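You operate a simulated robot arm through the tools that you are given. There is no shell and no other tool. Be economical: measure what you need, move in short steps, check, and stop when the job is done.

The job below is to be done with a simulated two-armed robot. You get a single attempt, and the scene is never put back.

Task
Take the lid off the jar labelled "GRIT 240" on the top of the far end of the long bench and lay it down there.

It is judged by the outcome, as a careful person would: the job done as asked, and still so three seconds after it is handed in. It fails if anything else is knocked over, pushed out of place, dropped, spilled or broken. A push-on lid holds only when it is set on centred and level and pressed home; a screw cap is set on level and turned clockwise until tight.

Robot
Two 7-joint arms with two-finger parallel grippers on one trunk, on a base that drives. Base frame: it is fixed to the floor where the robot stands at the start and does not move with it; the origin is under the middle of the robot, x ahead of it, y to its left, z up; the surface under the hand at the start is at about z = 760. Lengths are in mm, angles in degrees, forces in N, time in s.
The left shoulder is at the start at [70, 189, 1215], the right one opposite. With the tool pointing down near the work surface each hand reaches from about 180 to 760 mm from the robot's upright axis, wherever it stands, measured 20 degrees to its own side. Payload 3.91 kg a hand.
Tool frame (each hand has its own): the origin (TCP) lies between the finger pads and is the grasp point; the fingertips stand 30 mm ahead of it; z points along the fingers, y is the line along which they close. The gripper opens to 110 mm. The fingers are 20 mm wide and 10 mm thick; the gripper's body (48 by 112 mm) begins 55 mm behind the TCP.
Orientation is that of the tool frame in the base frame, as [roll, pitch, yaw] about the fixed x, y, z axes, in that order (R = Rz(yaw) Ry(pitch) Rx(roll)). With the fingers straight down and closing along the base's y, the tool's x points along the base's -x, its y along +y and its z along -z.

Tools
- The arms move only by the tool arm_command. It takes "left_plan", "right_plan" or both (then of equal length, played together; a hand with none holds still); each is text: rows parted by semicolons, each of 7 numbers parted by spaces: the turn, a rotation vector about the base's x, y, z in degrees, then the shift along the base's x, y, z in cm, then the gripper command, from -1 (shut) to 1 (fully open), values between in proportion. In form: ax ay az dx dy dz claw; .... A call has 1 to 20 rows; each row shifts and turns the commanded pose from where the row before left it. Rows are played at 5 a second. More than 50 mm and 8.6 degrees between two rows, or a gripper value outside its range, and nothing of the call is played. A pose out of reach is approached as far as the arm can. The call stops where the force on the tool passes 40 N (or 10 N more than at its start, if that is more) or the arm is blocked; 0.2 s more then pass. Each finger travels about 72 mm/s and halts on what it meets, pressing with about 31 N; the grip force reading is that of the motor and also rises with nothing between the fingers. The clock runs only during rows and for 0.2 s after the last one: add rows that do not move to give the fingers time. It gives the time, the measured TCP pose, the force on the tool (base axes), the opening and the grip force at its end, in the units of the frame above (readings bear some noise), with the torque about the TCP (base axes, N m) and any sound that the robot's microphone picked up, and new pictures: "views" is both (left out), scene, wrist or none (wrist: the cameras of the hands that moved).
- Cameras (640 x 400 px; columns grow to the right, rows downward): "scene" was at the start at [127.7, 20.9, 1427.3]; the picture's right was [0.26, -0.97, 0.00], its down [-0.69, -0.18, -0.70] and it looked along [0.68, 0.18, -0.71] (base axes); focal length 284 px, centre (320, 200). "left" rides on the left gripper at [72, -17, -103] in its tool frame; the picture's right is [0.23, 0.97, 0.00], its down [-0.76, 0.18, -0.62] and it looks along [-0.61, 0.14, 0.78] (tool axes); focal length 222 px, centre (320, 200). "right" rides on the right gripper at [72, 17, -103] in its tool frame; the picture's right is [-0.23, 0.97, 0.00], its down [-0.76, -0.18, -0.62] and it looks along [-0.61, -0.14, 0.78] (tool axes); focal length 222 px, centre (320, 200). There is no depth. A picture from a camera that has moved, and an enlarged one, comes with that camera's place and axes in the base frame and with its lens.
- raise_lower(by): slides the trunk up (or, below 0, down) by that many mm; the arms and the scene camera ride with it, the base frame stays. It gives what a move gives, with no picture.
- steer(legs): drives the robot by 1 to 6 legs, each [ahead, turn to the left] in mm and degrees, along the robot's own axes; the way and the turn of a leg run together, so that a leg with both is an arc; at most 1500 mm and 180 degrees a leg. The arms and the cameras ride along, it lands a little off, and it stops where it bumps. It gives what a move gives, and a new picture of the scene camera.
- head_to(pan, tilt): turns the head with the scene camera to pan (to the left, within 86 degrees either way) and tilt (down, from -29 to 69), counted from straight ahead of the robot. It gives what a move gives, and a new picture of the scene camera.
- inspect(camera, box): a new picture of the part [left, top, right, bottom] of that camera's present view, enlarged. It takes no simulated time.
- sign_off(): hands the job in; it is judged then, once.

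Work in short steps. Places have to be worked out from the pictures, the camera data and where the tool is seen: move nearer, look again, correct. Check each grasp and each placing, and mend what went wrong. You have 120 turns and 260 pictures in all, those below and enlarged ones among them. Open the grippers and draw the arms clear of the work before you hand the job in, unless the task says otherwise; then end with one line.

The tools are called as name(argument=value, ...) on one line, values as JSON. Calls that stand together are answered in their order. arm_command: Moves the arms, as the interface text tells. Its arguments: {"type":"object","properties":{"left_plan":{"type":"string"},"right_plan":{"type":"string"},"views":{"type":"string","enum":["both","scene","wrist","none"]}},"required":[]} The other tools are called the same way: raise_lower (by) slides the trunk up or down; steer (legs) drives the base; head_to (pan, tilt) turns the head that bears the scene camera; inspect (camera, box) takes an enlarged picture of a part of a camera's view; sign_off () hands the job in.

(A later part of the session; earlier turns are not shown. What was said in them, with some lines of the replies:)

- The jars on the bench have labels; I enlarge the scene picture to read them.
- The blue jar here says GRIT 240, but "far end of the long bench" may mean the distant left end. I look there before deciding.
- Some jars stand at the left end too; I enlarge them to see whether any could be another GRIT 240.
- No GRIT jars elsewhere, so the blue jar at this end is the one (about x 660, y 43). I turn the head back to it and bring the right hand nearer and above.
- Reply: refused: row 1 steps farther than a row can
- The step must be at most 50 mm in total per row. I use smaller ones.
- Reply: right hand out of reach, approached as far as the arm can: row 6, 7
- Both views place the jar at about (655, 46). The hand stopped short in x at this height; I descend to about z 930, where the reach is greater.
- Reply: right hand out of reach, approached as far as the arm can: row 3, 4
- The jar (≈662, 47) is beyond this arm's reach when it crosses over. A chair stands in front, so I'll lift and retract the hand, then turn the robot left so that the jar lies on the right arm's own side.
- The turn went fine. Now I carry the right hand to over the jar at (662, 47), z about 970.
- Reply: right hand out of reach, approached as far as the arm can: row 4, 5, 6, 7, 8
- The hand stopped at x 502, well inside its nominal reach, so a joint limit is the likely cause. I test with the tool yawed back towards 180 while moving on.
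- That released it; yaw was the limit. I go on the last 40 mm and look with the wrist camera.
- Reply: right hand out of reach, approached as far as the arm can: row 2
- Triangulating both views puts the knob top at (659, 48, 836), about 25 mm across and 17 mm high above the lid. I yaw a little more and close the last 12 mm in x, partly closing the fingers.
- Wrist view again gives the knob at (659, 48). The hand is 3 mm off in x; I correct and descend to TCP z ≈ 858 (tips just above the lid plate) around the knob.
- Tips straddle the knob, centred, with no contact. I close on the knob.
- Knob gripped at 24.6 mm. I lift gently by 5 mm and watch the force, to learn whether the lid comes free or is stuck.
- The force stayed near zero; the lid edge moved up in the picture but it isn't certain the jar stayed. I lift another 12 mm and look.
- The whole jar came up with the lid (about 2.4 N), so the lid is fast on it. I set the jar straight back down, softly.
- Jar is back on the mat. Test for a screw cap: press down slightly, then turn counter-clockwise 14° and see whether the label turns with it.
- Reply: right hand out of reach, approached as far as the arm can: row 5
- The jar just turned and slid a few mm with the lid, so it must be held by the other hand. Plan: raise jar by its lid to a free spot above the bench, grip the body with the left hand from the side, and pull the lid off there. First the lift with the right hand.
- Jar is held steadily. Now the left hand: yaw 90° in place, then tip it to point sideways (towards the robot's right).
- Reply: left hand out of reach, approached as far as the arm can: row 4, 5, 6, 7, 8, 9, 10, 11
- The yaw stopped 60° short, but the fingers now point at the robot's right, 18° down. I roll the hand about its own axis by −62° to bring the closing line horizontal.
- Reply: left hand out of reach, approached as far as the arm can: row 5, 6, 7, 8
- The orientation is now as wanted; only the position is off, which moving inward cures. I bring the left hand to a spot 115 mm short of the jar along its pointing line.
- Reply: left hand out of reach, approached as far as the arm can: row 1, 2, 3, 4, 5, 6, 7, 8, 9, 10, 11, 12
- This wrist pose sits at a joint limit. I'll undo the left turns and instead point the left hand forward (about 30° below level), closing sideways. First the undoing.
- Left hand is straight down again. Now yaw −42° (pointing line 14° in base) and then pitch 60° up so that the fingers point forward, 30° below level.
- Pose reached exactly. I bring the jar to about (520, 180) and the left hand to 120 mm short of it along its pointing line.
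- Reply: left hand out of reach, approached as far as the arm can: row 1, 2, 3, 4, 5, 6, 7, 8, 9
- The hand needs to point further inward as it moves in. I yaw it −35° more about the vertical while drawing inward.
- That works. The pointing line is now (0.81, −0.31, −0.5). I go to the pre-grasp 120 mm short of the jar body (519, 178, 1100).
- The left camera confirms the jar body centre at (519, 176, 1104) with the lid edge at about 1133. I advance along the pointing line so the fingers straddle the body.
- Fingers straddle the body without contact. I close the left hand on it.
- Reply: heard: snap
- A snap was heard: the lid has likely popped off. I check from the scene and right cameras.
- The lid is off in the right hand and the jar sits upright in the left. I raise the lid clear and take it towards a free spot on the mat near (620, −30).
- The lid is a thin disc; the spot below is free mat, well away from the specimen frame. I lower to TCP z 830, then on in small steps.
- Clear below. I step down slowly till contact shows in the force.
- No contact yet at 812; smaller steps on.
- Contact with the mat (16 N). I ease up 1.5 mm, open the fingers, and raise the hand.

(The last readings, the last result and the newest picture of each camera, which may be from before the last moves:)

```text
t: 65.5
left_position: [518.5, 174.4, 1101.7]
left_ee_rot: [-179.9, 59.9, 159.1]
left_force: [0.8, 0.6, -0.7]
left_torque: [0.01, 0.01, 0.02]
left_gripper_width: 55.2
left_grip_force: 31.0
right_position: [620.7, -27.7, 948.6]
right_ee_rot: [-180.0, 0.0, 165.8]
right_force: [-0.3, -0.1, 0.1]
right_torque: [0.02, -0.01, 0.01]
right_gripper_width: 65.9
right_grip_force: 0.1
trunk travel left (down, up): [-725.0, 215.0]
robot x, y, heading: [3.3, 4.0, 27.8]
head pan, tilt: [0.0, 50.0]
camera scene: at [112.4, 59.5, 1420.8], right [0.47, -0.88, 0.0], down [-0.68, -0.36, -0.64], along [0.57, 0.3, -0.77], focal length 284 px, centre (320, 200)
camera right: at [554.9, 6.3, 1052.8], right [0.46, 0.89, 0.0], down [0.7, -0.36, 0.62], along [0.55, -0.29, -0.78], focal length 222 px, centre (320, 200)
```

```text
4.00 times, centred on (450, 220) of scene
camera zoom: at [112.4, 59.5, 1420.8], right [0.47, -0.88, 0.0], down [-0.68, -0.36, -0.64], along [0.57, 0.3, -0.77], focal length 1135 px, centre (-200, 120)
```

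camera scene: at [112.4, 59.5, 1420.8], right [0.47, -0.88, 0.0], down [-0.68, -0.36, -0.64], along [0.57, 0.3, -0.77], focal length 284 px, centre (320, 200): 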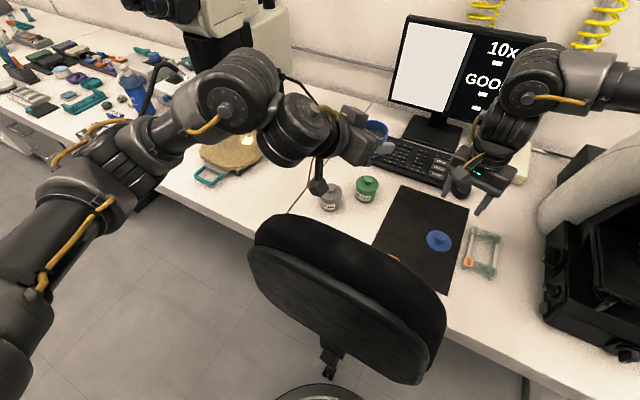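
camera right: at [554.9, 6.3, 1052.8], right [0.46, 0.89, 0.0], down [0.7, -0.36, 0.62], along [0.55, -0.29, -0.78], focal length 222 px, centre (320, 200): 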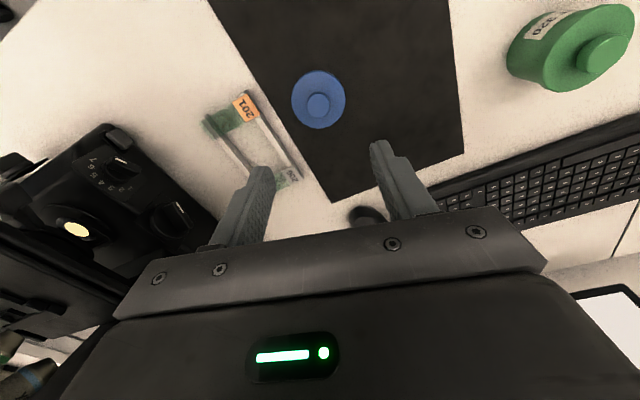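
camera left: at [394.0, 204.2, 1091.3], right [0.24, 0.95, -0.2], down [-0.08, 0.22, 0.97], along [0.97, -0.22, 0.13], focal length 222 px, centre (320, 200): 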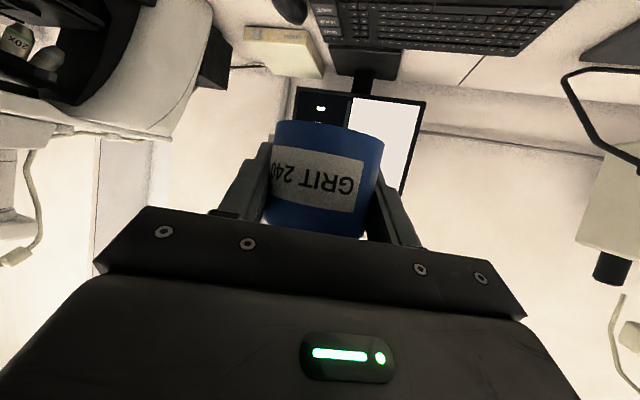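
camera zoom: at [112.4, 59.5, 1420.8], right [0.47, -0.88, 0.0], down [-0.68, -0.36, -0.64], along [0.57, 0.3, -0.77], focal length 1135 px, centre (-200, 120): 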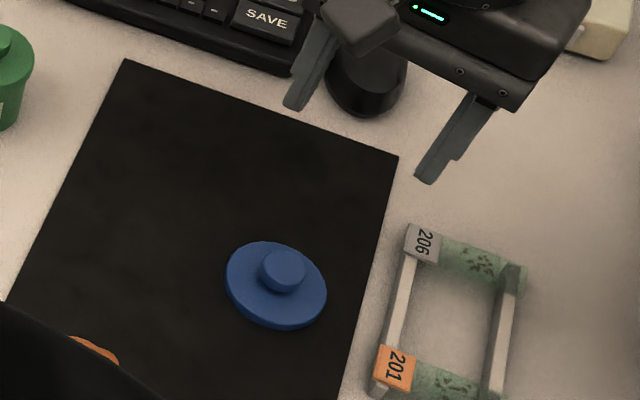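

The lid lies flat on the mat. Now the open jar must go back: the right hand will take it by the rim part from above. I raise the right hand and go over the jar to look.

arm_command(right_plan="0 0 0 0 0 4.5 0.4; 0 0 0 0 0 4.5 0.4; 0 0 0 0 0 4.5 0.4; 0 0 0 0 0 4.5 0.4; 0 0 0 -1 1 4.5 0.4; 0 0 0 -1.5 2.5 3.5 0.4; 0 0 0 -2 4 2 0.4; 0 0 0 -2 4 0 0.4; 0 0 0 -2 4 0 0.4; 0 0 0 -1.7 4.5 0 0.4; 0 0 0 0 0 0 0.4; 0 0 0 0 0 0 0.4")

inspect(camera="right", box=[200, 40, 440, 240])

inspect(camera="scene", box=[310, 60, 450, 180])

```text
t: 68.1
left_position: [518.0, 173.9, 1101.1]
left_ee_rot: [179.9, 60.0, 158.9]
left_force: [-0.8, 0.3, 0.1]
left_torque: [0.01, 0.03, 0.01]
left_gripper_width: 55.2
left_grip_force: 30.8
right_position: [516.0, 169.2, 1229.3]
right_ee_rot: [179.9, -0.1, 165.9]
right_force: [0.6, 1.5, -0.4]
right_torque: [-0.02, 0.0, -0.01]
right_gripper_width: 77.1
right_grip_force: 0.0
right hand out of reach, approached as far as the arm can: row 5
trunk travel left (down, up): [-725.0, 215.0]
robot x, y, heading: [2.3, -0.2, 27.9]
head pan, tilt: [0.0, 50.0]
camera scene: at [111.7, 59.3, 1420.9], right [0.47, -0.88, 0.0], down [-0.68, -0.36, -0.64], along [0.57, 0.3, -0.77], focal length 284 px, centre (320, 200)
camera right: at [449.1, 204.6, 1333.2], right [0.46, 0.89, 0.0], down [0.69, -0.36, 0.62], along [0.55, -0.29, -0.78], focal length 222 px, centre (320, 200)
```

scene: 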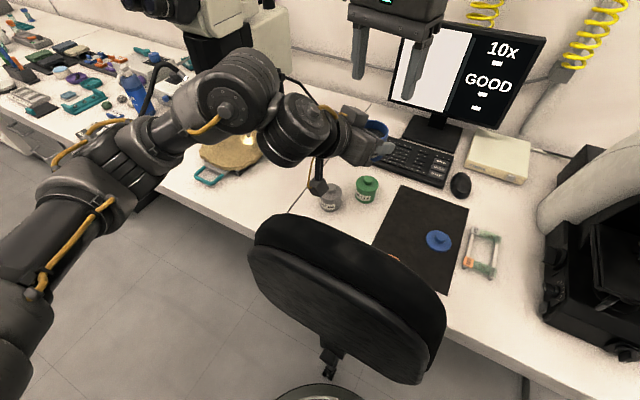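
right: 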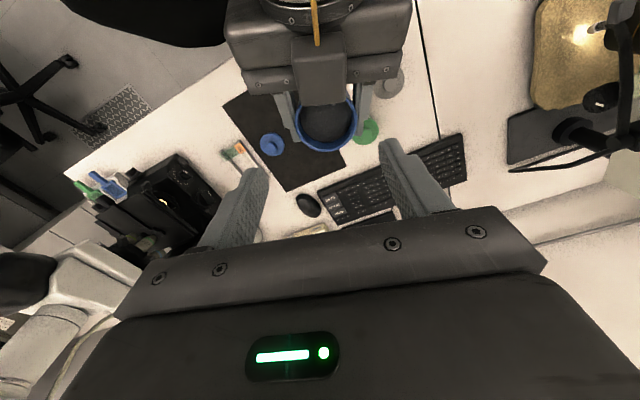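

```text
2.00 times, centred on (320, 140) of right
camera zoom: at [449.1, 204.6, 1333.2], right [0.46, 0.89, 0.0], down [0.69, -0.36, 0.62], along [0.55, -0.29, -0.78], focal length 444 px, centre (320, 320)
```

zoom: 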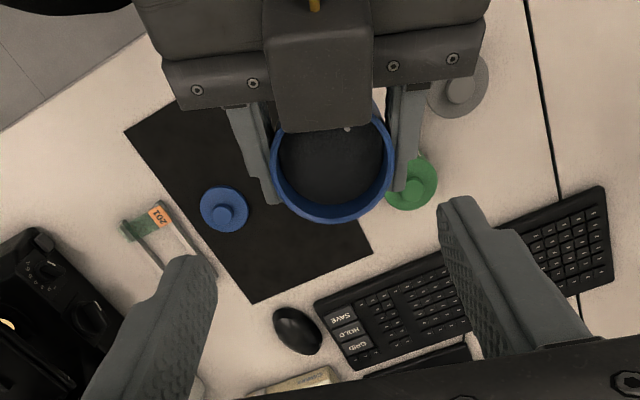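

```text
3.33 times, centred on (380, 120) of scene
camera zoom: at [111.7, 59.3, 1420.9], right [0.47, -0.88, 0.0], down [-0.68, -0.36, -0.64], along [0.57, 0.3, -0.77], focal length 946 px, centre (120, 467)
```

zoom: 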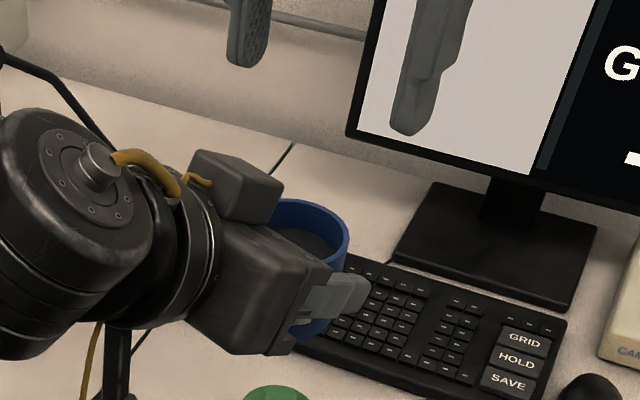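

The rim is at about z 1126 centred at (516, 175); the left fingers' tops beside it are about 1113. I can grip the top ~10 mm of the wall with the right hand, set 8 mm forward to clear the left fingers. First approach to 12 mm above that, and check.

arm_command(right_plan="0 0 0 0.4 0.2 -2 0.4; 0 0 0 0.4 0.2 -2 0.4; 0 0 0 0 0 -2 0.4; 0 0 0 0 0 -1 0.4; 0 0 0 0 0 0 0.4; 0 0 0 0 0 0 0.4")

inspect(camera="right", box=[200, 40, 440, 240])

inspect(camera="left", box=[200, 100, 440, 250])

inspect(camera="scene", box=[320, 70, 420, 170])

```text
t: 69.5
left_position: [517.4, 175.3, 1101.7]
left_ee_rot: [180.0, 59.9, 159.0]
left_force: [-0.9, -0.1, -0.5]
left_torque: [0.01, 0.0, -0.02]
left_gripper_width: 55.5
left_grip_force: 31.0
right_position: [522.8, 175.2, 1156.8]
right_ee_rot: [-180.0, 0.0, 165.8]
right_force: [-0.7, 0.1, -0.1]
right_torque: [0.0, -0.01, 0.01]
right_gripper_width: 77.0
right_grip_force: 0.0
trunk travel left (down, up): [-725.0, 215.0]
robot x, y, heading: [2.7, 1.7, 27.8]
head pan, tilt: [0.0, 50.0]
camera scene: at [111.8, 59.5, 1420.9], right [0.47, -0.88, 0.0], down [-0.68, -0.36, -0.64], along [0.57, 0.3, -0.77], focal length 284 px, centre (320, 200)
camera right: at [457.8, 209.8, 1260.1], right [0.46, 0.89, 0.0], down [0.7, -0.36, 0.62], along [0.55, -0.28, -0.78], focal length 222 px, centre (320, 200)
```

scene: 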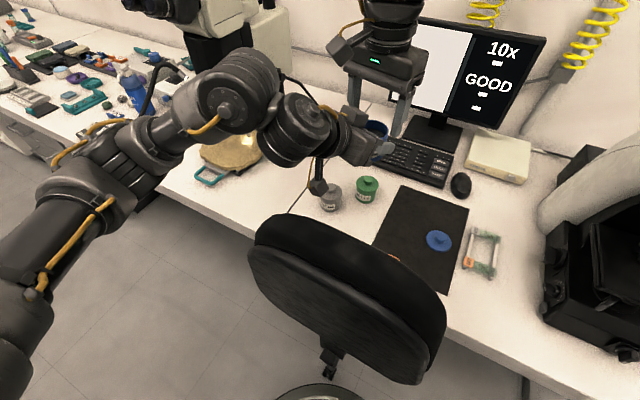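
right: 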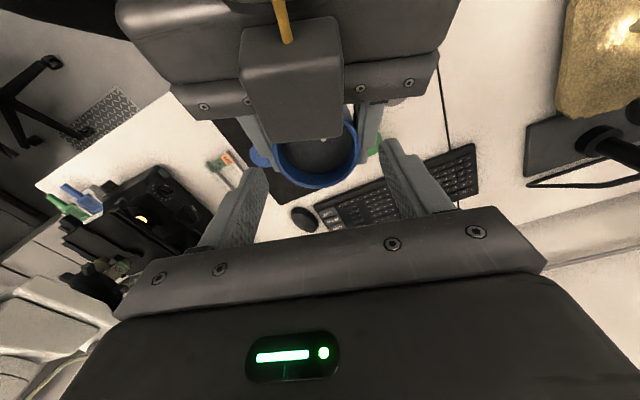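

```text
2.00 times, centred on (320, 140) of right
camera zoom: at [457.8, 209.8, 1260.1], right [0.46, 0.89, 0.0], down [0.7, -0.36, 0.62], along [0.55, -0.28, -0.78], focal length 444 px, centre (320, 320)
```

zoom: 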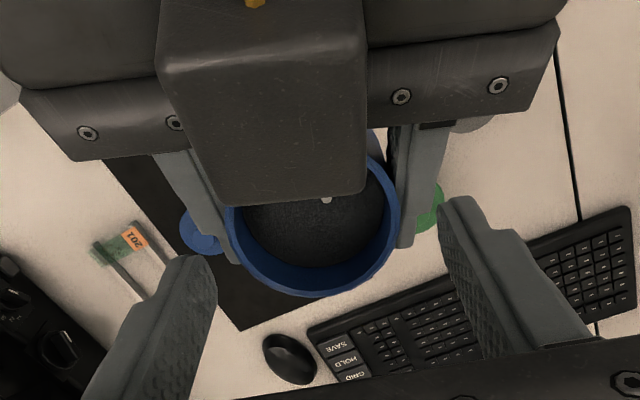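

```text
2.67 times, centred on (320, 175) of left
camera zoom: at [394.1, 204.2, 1091.3], right [0.24, 0.95, -0.2], down [-0.08, 0.22, 0.97], along [0.97, -0.22, 0.13], focal length 592 px, centre (320, 267)
```

zoom: 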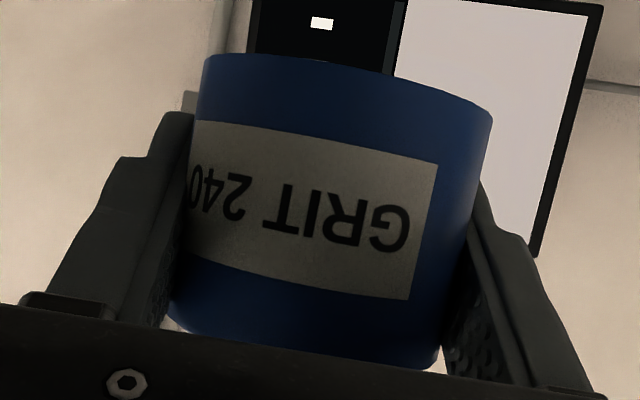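

```text
4.00 times, centred on (370, 120) of scene
camera zoom: at [111.8, 59.5, 1420.9], right [0.47, -0.88, 0.0], down [-0.68, -0.36, -0.64], along [0.57, 0.3, -0.77], focal length 1135 px, centre (120, 520)
```

zoom: 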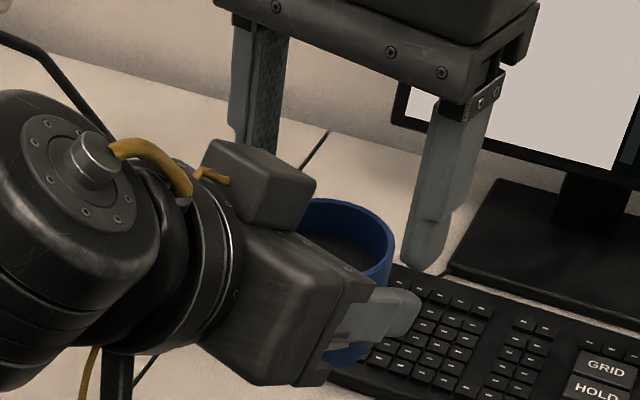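

Clear all round. I descend to TCP z 1146 and close the right fingers on the upper wall.

arm_command(right_plan="0 0 0 0 -0.1 -0.6 0.4; 0 0 0 0 0 -0.5 0.4; 0 0 0 0 0 0 0.3; 0 0 0 0 0 0 0.1; 0 0 0 0 0 0 -0.2; 0 0 0 0 0 0 -0.4; 0 0 0 0 0 0 -0.4", views="none")

inspect(camera="right", box=[200, 40, 440, 240])

inspect(camera="scene", box=[320, 70, 420, 170])

```text
t: 71.1
left_position: [518.0, 177.1, 1099.3]
left_ee_rot: [179.9, 59.8, 158.9]
left_force: [-10.7, 3.8, -21.0]
left_torque: [0.03, -0.15, 0.31]
left_gripper_width: 55.5
left_grip_force: 31.0
right_position: [524.1, 175.2, 1146.6]
right_ee_rot: [-179.9, 0.1, 165.8]
right_force: [11.4, -4.0, 21.8]
right_torque: [-0.16, -0.27, -0.31]
right_gripper_width: 56.3
right_grip_force: 31.1
trunk travel left (down, up): [-725.0, 215.0]
robot x, y, heading: [2.3, -0.9, 27.8]
head pan, tilt: [0.0, 50.0]
```

```text
2.00 times, centred on (320, 140) of right
camera zoom: at [457.9, 208.7, 1249.9], right [0.46, 0.89, 0.0], down [0.69, -0.36, 0.62], along [0.56, -0.29, -0.78], focal length 444 px, centre (320, 320)
```

zoom: 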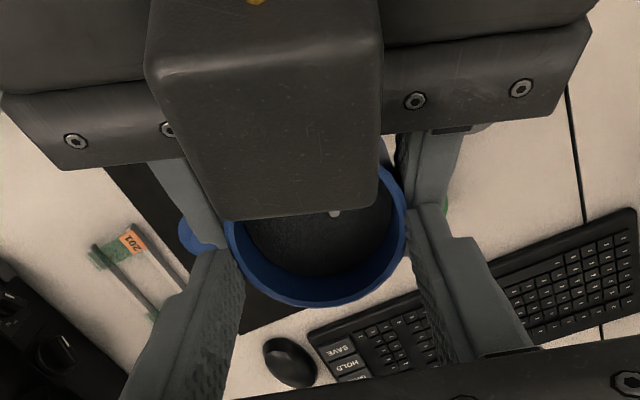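

```text
4.00 times, centred on (370, 120) of scene
camera zoom: at [111.8, 59.6, 1420.9], right [0.47, -0.88, 0.0], down [-0.68, -0.36, -0.64], along [0.57, 0.3, -0.77], focal length 1135 px, centre (120, 520)
```

zoom: 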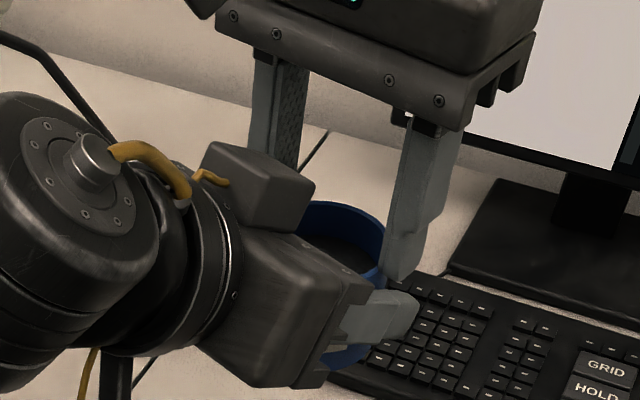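

The right tips press on the left fingers (21 N). I open a little, raise 3 mm, and close again.

arm_command(right_plan="0 0 0 0 0 0 0.2; 0 0 0 0 0 0 0.2; 0 0 0 0.1 0 0.3 0.2; 0 0 0 0 0 0 -0.2; 0 0 0 0 0 0 -0.4; 0 0 0 0 0 0 -0.4; 0 0 0 0 0 0 -0.4", views="none")

inspect(camera="right", box=[200, 40, 440, 240])

inspect(camera="scene", box=[320, 70, 420, 170])

```text
t: 72.7
left_position: [518.1, 176.2, 1101.4]
left_ee_rot: [180.0, 60.1, 159.1]
left_force: [-2.2, 18.1, -8.8]
left_torque: [-0.62, 0.0, 0.68]
left_gripper_width: 55.4
left_grip_force: 30.7
right_position: [524.5, 174.3, 1147.2]
right_ee_rot: [-179.9, 0.0, 165.9]
right_force: [2.4, -18.9, 9.0]
right_torque: [-0.21, -0.08, -0.55]
right_gripper_width: 56.4
right_grip_force: 31.0
trunk travel left (down, up): [-725.0, 215.0]
robot x, y, heading: [-2.3, -1.7, 27.8]
head pan, tilt: [0.0, 50.0]
```

```text
2.00 times, centred on (320, 140) of right
camera zoom: at [458.5, 209.0, 1251.4], right [0.46, 0.89, 0.0], down [0.7, -0.36, 0.62], along [0.55, -0.29, -0.78], focal length 444 px, centre (320, 320)
```

zoom: 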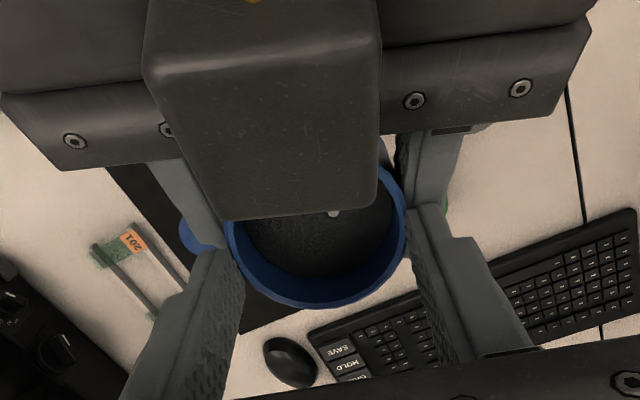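

```text
4.00 times, centred on (370, 120) of scene
camera zoom: at [111.8, 59.6, 1420.9], right [0.47, -0.88, 0.0], down [-0.68, -0.36, -0.64], along [0.57, 0.3, -0.77], focal length 1135 px, centre (120, 520)
```

zoom: 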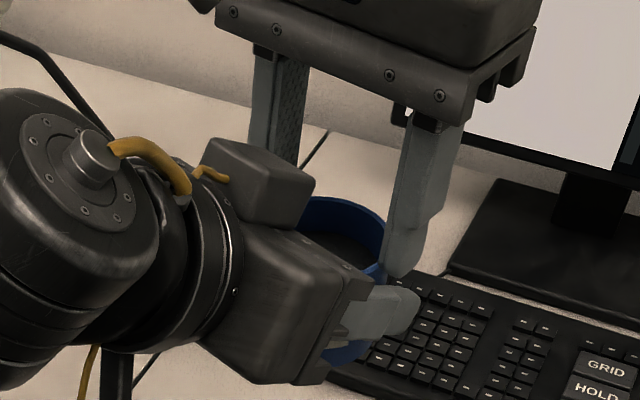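

Gripped (56.4 mm), with a sideways strain of 19 N along y. I relax it by shifting the right hand 2 mm toward −y and 1 mm up.

arm_command(right_plan="0 0 0 0 -0.1 0.05 -0.4; 0 0 0 0 -0.1 0.05 -0.4; 0 0 0 0 0 0 -0.6; 0 0 0 0 0 0 -0.6", views="none")

```text
t: 73.7
left_position: [518.7, 174.7, 1102.5]
left_ee_rot: [-179.8, 60.2, 159.0]
left_force: [-7.0, 3.9, 8.3]
left_torque: [-0.14, -0.18, 0.65]
left_gripper_width: 55.5
left_grip_force: 31.0
right_position: [524.6, 172.3, 1148.7]
right_ee_rot: [180.0, 0.0, 165.9]
right_force: [6.6, -2.9, -8.2]
right_torque: [0.02, -0.21, -0.62]
right_gripper_width: 56.5
right_grip_force: 31.0
trunk travel left (down, up): [-725.0, 215.0]
robot x, y, heading: [1.6, 5.0, 27.9]
head pan, tilt: [0.0, 50.0]
```

The strain eased and the right hand carries load without slipping. I open the left hand fully and check the jar hangs from the right.

arm_command(left_plan="0 0 0 0 0 0 -0.1; 0 0 0 0 0 0 0.2; 0 0 0 0 0 0 0.6; 0 0 0 0 0 0 1; 0 0 0 0 0 0 1; 0 0 0 0 0 0 1", views="none")

inspect(camera="left", box=[200, 60, 440, 250])

inspect(camera="right", box=[200, 40, 440, 240])

```text
t: 75.1
left_position: [517.4, 175.3, 1101.9]
left_ee_rot: [179.9, 60.0, 159.0]
left_force: [-0.3, 0.3, -0.5]
left_torque: [0.02, -0.01, -0.02]
left_gripper_width: 110.1
left_grip_force: 0.0
right_position: [524.2, 171.2, 1149.7]
right_ee_rot: [180.0, 0.0, 165.9]
right_force: [0.4, -0.2, -2.0]
right_torque: [0.02, 0.0, 0.03]
right_gripper_width: 56.3
right_grip_force: 31.2
trunk travel left (down, up): [-725.0, 215.0]
robot x, y, heading: [-0.7, 2.0, 27.8]
head pan, tilt: [0.0, 50.0]
```

```text
2.11 times, centred on (320, 155) of left
camera zoom: at [394.1, 204.2, 1091.4], right [0.24, 0.95, -0.2], down [-0.08, 0.22, 0.97], along [0.97, -0.22, 0.13], focal length 468 px, centre (320, 295)
```

zoom: 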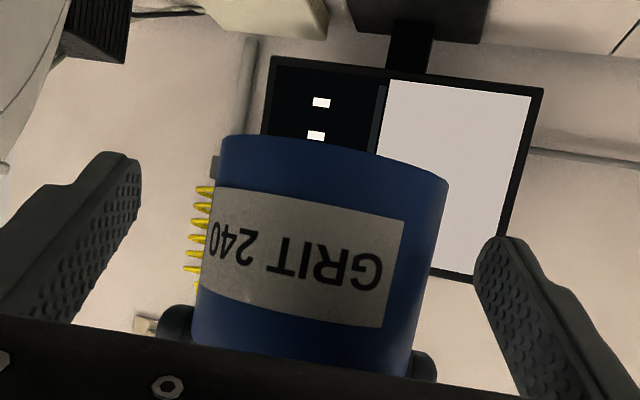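

```text
2.00 times, centred on (320, 140) of right
camera zoom: at [458.0, 206.9, 1253.1], right [0.46, 0.89, 0.0], down [0.7, -0.36, 0.62], along [0.55, -0.29, -0.78], focal length 444 px, centre (320, 320)
```

zoom: 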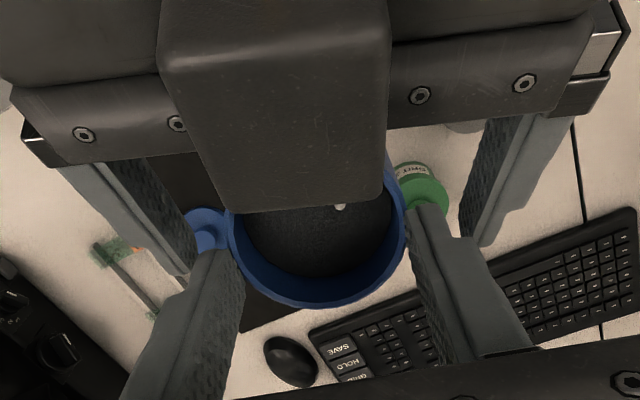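

The jar hangs from the right hand (2 N). I withdraw the left hand by the way it came.

arm_command(left_plan="0 0 0 -1 0.4 0.6 1; 0 0 0 -1.92 0.77 1.15 1; 0 0 0 -1.92 0.77 1.15 1; 0 0 0 -1.92 0.77 1.15 1; 0 0 0 -1.92 0.77 1.15 1; 0 0 0 -1 0.4 0.6 1; 0 0 0 -1.47 3.58 0 1; 0 0 0 -1.47 3.58 0 1; 0 0 0 -1.47 3.58 0 1; 0 0 0 -1.47 3.58 0 1; 0 0 0 -1.47 3.58 0 1; 0 0 0 0 0 0 1", views="scene")

inspect(camera="scene", box=[310, 60, 450, 180])

```text
t: 77.7
left_position: [349.9, 393.6, 1157.5]
left_ee_rot: [179.9, 60.0, 158.9]
left_force: [0.4, 0.1, -0.4]
left_torque: [0.0, -0.04, 0.01]
left_gripper_width: 109.9
left_grip_force: 0.1
right_position: [525.2, 170.7, 1149.4]
right_ee_rot: [179.9, 0.0, 165.9]
right_force: [0.5, -0.3, -0.7]
right_torque: [0.03, 0.04, 0.0]
right_gripper_width: 56.2
right_grip_force: 31.4
trunk travel left (down, up): [-725.0, 215.0]
robot x, y, heading: [-2.0, -0.8, 28.0]
head pan, tilt: [0.0, 50.0]
camera scene: at [112.8, 58.7, 1420.8], right [0.47, -0.88, 0.0], down [-0.68, -0.36, -0.64], along [0.57, 0.3, -0.77], focal length 284 px, centre (320, 200)
```

scene: 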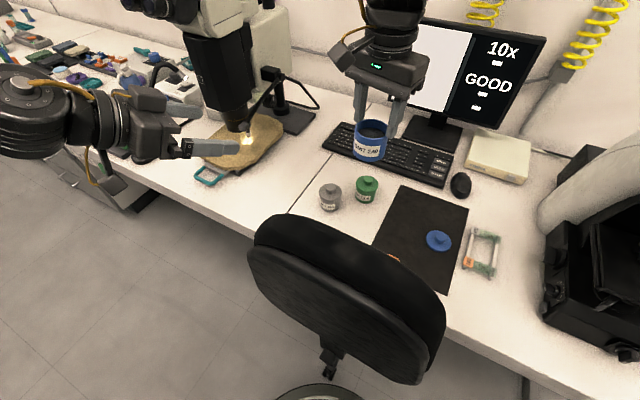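

```text
3.33 times, centred on (380, 120) of scene
camera zoom: at [112.8, 58.7, 1420.8], right [0.47, -0.88, 0.0], down [-0.68, -0.36, -0.64], along [0.57, 0.3, -0.77], focal length 946 px, centre (120, 467)
```

zoom: 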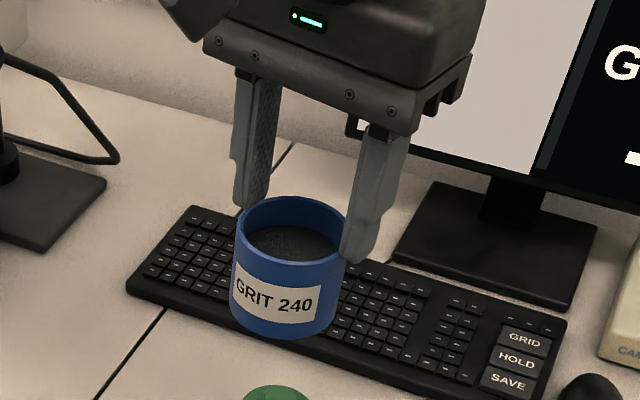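

Jar is upright in the right hand, grit inside. I carry it back over its old place on the mat (TCP 660, 48) and lower to z 880.

arm_command(right_plan="0 0 0 2.25 -2.05 -1.5 -0.6; 0 0 0 2.25 -2.05 -1.5 -0.6; 0 0 0 2.25 -2.05 -1.5 -0.6; 0 0 0 2.25 -2.05 -2 -0.6; 0 0 0 2.25 -2.05 -2 -0.6; 0 0 0 2.25 -2.05 -2 -0.6; 0 0 0 0 0 -3 -0.6; 0 0 0 0 0 -3 -0.6; 0 0 0 0 0 -3 -0.6; 0 0 0 0 0 -3 -0.6; 0 0 0 0 0 -3 -0.6; 0 0 0 0 0 0 -0.6; 0 0 0 0 0 0 -0.6")

inspect(camera="scene", box=[360, 150, 500, 270])

```text
t: 80.5
left_position: [349.7, 393.4, 1157.7]
left_ee_rot: [-180.0, 60.0, 159.0]
left_force: [-0.9, -0.2, -0.4]
left_torque: [0.02, 0.0, -0.02]
left_gripper_width: 110.3
left_grip_force: 0.1
right_position: [657.1, 51.5, 891.5]
right_ee_rot: [180.0, 0.1, 165.9]
right_force: [-0.3, -0.5, -1.9]
right_torque: [0.01, -0.01, -0.02]
right_gripper_width: 56.0
right_grip_force: 30.6
trunk travel left (down, up): [-725.0, 215.0]
robot x, y, heading: [-1.7, 0.4, 28.0]
head pan, tilt: [0.0, 50.0]
camera scene: at [111.9, 59.7, 1420.8], right [0.47, -0.88, 0.0], down [-0.68, -0.36, -0.64], along [0.57, 0.3, -0.77], focal length 284 px, centre (320, 200)
camera right: at [591.6, 85.9, 996.6], right [0.46, 0.89, 0.0], down [0.7, -0.36, 0.62], along [0.55, -0.29, -0.78], focal length 222 px, centre (320, 200)
```

scene: 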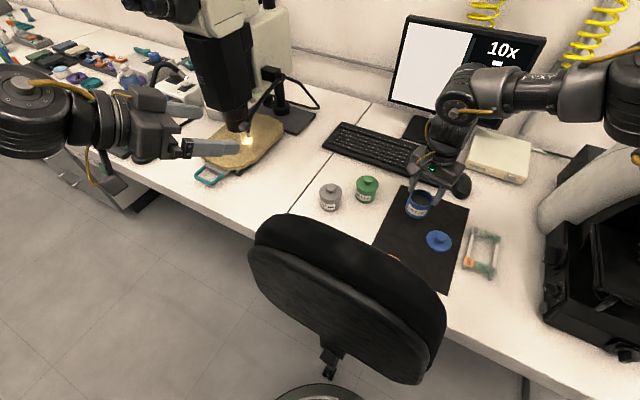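
right: 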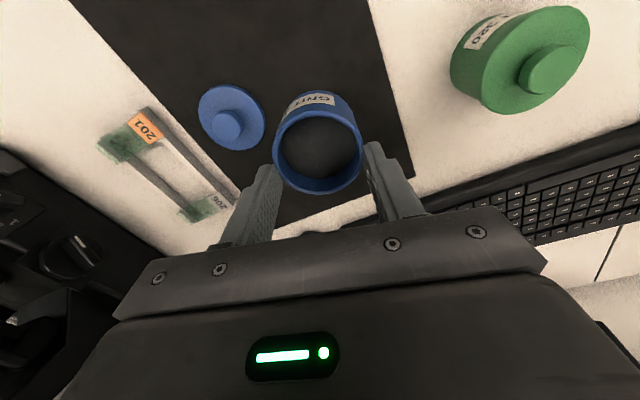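

```text
3.33 times, centred on (430, 210) of scene
camera zoom: at [111.9, 59.7, 1420.8], right [0.47, -0.88, 0.0], down [-0.68, -0.36, -0.64], along [0.57, 0.3, -0.77], focal length 946 px, centre (-47, 167)
```

zoom: 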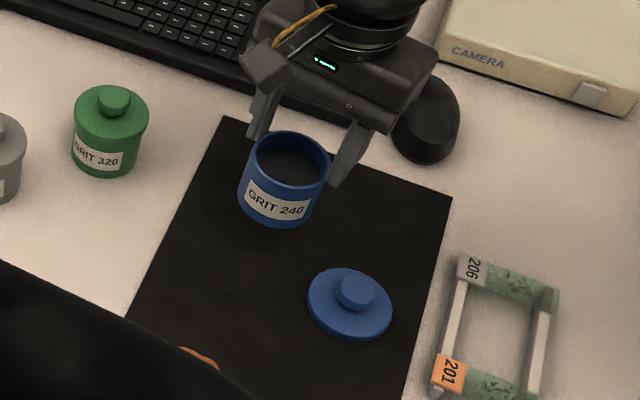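

Position is good (jar about 50 mm above the mat). I lower gradually, first to z 845.

arm_command(right_plan="0 0 0 0 0 -1.5 -0.6; 0 0 0 0 0 -1.5 -0.6; 0 0 0 0 0 -1 -0.6; 0 0 0 0 0 -0.4 -0.6; 0 0 0 0 0 -0.3 -0.6; 0 0 0 0 0 0 -0.6", views="none")

```text
t: 81.9
left_position: [349.3, 393.5, 1158.4]
left_ee_rot: [180.0, 60.0, 158.9]
left_force: [0.0, 0.0, 0.0]
left_torque: [-0.02, -0.02, 0.02]
left_gripper_width: 109.9
left_grip_force: 0.0
right_position: [659.0, 48.8, 847.1]
right_ee_rot: [180.0, 0.1, 166.0]
right_force: [0.8, 0.3, -2.0]
right_torque: [0.01, -0.04, 0.03]
right_gripper_width: 56.1
right_grip_force: 30.9
trunk travel left (down, up): [-725.0, 215.0]
robot x, y, heading: [-0.7, 2.3, 28.0]
head pan, tilt: [0.0, 50.0]
```

Still hanging; down in 2 mm steps.

arm_command(right_plan="0 0 0 0 0 -0.2 -0.6; 0 0 0 0 0 -0.2 -0.6; 0 0 0 0 0 0 -0.6", views="none")

```text
t: 82.7
left_position: [349.5, 394.2, 1157.8]
left_ee_rot: [179.9, 60.0, 159.0]
left_force: [1.0, -0.3, 0.7]
left_torque: [0.02, 0.0, 0.0]
left_gripper_width: 110.1
left_grip_force: 0.1
right_position: [656.7, 49.1, 842.9]
right_ee_rot: [180.0, 0.0, 165.9]
right_force: [-0.4, 0.7, -1.4]
right_torque: [-0.06, -0.02, -0.02]
right_gripper_width: 55.9
right_grip_force: 31.0
trunk travel left (down, up): [-725.0, 215.0]
robot x, y, heading: [0.6, 3.2, 28.1]
head pan, tilt: [0.0, 50.0]
```

arm_command(right_plan="0 0 0 0 0 -0.15 -0.6; 0 0 0 0 0 -0.15 -0.6; 0 0 0 0 0 0 -0.6", views="none")

```text
t: 83.5
left_position: [348.5, 393.9, 1158.5]
left_ee_rot: [179.9, 59.9, 159.0]
left_force: [0.3, 0.5, -0.2]
left_torque: [0.01, 0.01, -0.04]
left_gripper_width: 110.0
left_grip_force: 0.1
right_position: [658.5, 49.9, 839.4]
right_ee_rot: [180.0, 0.1, 165.8]
right_force: [-0.1, -0.1, -1.3]
right_torque: [0.0, -0.02, 0.02]
right_gripper_width: 56.2
right_grip_force: 30.4
trunk travel left (down, up): [-725.0, 215.0]
robot x, y, heading: [3.2, 1.9, 28.0]
head pan, tilt: [0.0, 50.0]
```

The jar still hangs (−1.3 N). Further small steps.

arm_command(right_plan="0 0 0 0 0 -0.15 -0.6; 0 0 0 0 0 -0.15 -0.6; 0 0 0 0 0 0 -0.6", views="none")

inspect(camera="scene", box=[370, 160, 470, 240])

```text
t: 84.3
left_position: [348.8, 394.6, 1158.9]
left_ee_rot: [-180.0, 60.0, 158.9]
left_force: [-0.1, 0.1, 0.6]
left_torque: [-0.01, 0.0, 0.02]
left_gripper_width: 110.0
left_grip_force: 0.2
right_position: [658.4, 49.9, 839.7]
right_ee_rot: [179.9, 0.1, 165.9]
right_force: [-0.1, -0.1, 4.8]
right_torque: [-0.06, 0.17, 0.0]
right_gripper_width: 55.9
right_grip_force: 31.2
trunk travel left (down, up): [-725.0, 215.0]
robot x, y, heading: [0.6, 3.5, 28.1]
head pan, tilt: [0.0, 50.0]
```

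```text
5.00 times, centred on (420, 200) of scene
camera zoom: at [110.9, 59.5, 1421.1], right [0.47, -0.88, 0.0], down [-0.68, -0.36, -0.64], along [0.57, 0.3, -0.77], focal length 1419 px, centre (-180, 200)
```

zoom: 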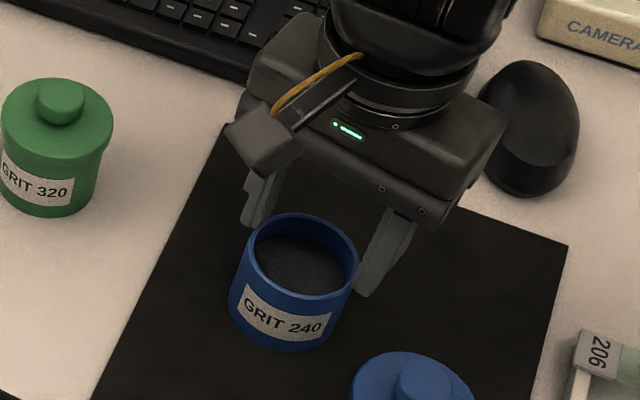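

The jar now rests on the mat (+4.8 N). I open the fingers gently and lift the hand straight up.

arm_command(right_plan="0 0 0 0 0 0 0.1; 0 0 0 0 0 0 0.25; 0 0 0 0 0 0 0.4; 0 0 0 0 0 0 0.4; 0 0 0 0 0 2 0.4; 0 0 0 0 0 3 0.4; 0 0 0 0 0 4 0.4; 0 0 0 0 0 4 0.4; 0 0 0 0 0 0 0.4")

inspect(camera="scene", box=[320, 150, 500, 280])

```text
t: 86.3
left_position: [349.4, 394.7, 1159.0]
left_ee_rot: [-180.0, 59.9, 159.0]
left_force: [0.2, 0.4, -0.2]
left_torque: [0.01, 0.03, -0.02]
left_gripper_width: 110.3
left_grip_force: 0.1
right_position: [658.1, 49.1, 966.3]
right_ee_rot: [180.0, 0.0, 166.0]
right_force: [-0.2, 0.8, 0.0]
right_torque: [0.03, 0.02, -0.02]
right_gripper_width: 77.0
right_grip_force: 0.1
trunk travel left (down, up): [-725.0, 215.0]
robot x, y, heading: [1.3, -2.5, 28.2]
head pan, tilt: [0.0, 50.0]
camera scene: at [112.3, 59.7, 1420.8], right [0.47, -0.88, 0.0], down [-0.68, -0.36, -0.64], along [0.57, 0.3, -0.77], focal length 284 px, centre (320, 200)
camera right: at [592.8, 83.5, 1070.3], right [0.46, 0.89, 0.0], down [0.7, -0.36, 0.62], along [0.55, -0.29, -0.78], focal length 222 px, centre (320, 200)
```

scene: 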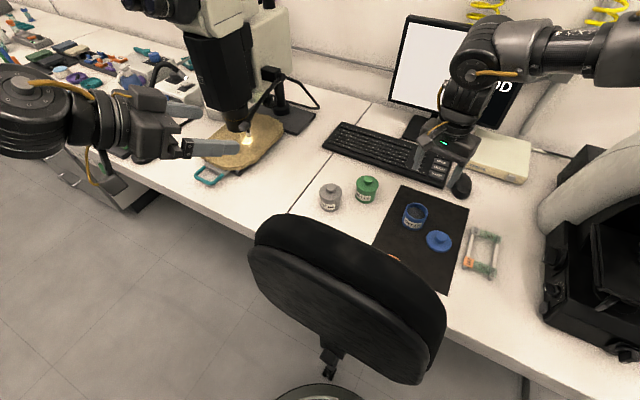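
right: 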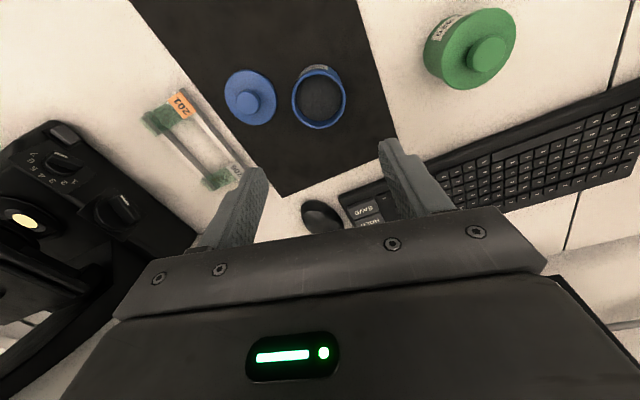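

```text
3.08 times, centred on (410, 215) of scene
camera zoom: at [112.3, 59.7, 1420.8], right [0.47, -0.88, 0.0], down [-0.68, -0.36, -0.64], along [0.57, 0.3, -0.77], focal length 873 px, centre (43, 154)
```

zoom: 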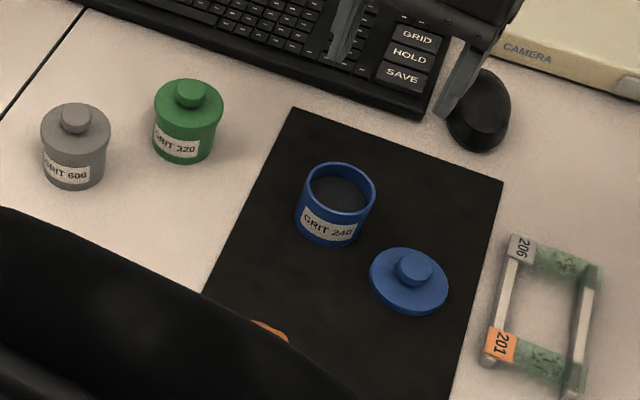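

Jar stands upright and open, lid flat beside it, nothing spilled. I raise and retract the right hand and open it fully.

arm_command(right_plan="0 0 0 -2 0 4 1; 0 0 0 -2 0 4 1; 0 0 0 -2 0 4 1; 0 0 0 -3 0 3 1; 0 0 0 -3 0 2 1; 0 0 0 -2 0 0 1; 0 0 0 0 0 0 1", views="scene")

```text
t: 87.9
left_position: [350.5, 393.9, 1159.4]
left_ee_rot: [-179.9, 60.0, 159.1]
left_force: [0.2, 0.0, -0.6]
left_torque: [-0.03, 0.0, -0.04]
left_gripper_width: 110.1
left_grip_force: 0.1
right_position: [518.7, 50.8, 1137.9]
right_ee_rot: [-179.9, 0.0, 165.9]
right_force: [0.1, -0.1, -0.6]
right_torque: [0.0, 0.03, -0.02]
right_gripper_width: 109.9
right_grip_force: 0.2
trunk travel left (down, up): [-725.0, 215.0]
robot x, y, heading: [1.0, -1.9, 28.0]
head pan, tilt: [0.0, 50.0]
camera scene: at [111.5, 59.6, 1420.9], right [0.47, -0.88, 0.0], down [-0.68, -0.36, -0.64], along [0.57, 0.3, -0.77], focal length 284 px, centre (320, 200)
```

scene: 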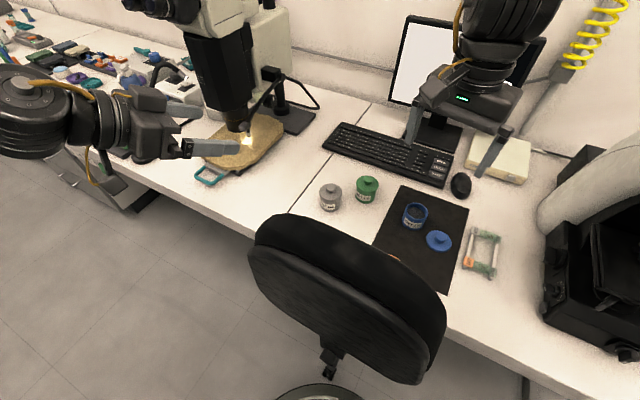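

Both hands are open and clear; the lid lies by the open jar and all else is in place. I hand it in.

sign_off()

```text
The job is handed in.
```

The lid is off the GRIT 240 jar and lying flat on the mat beside it; the open jar stands upright, within about a centimetre of where it was, with no spill visible.
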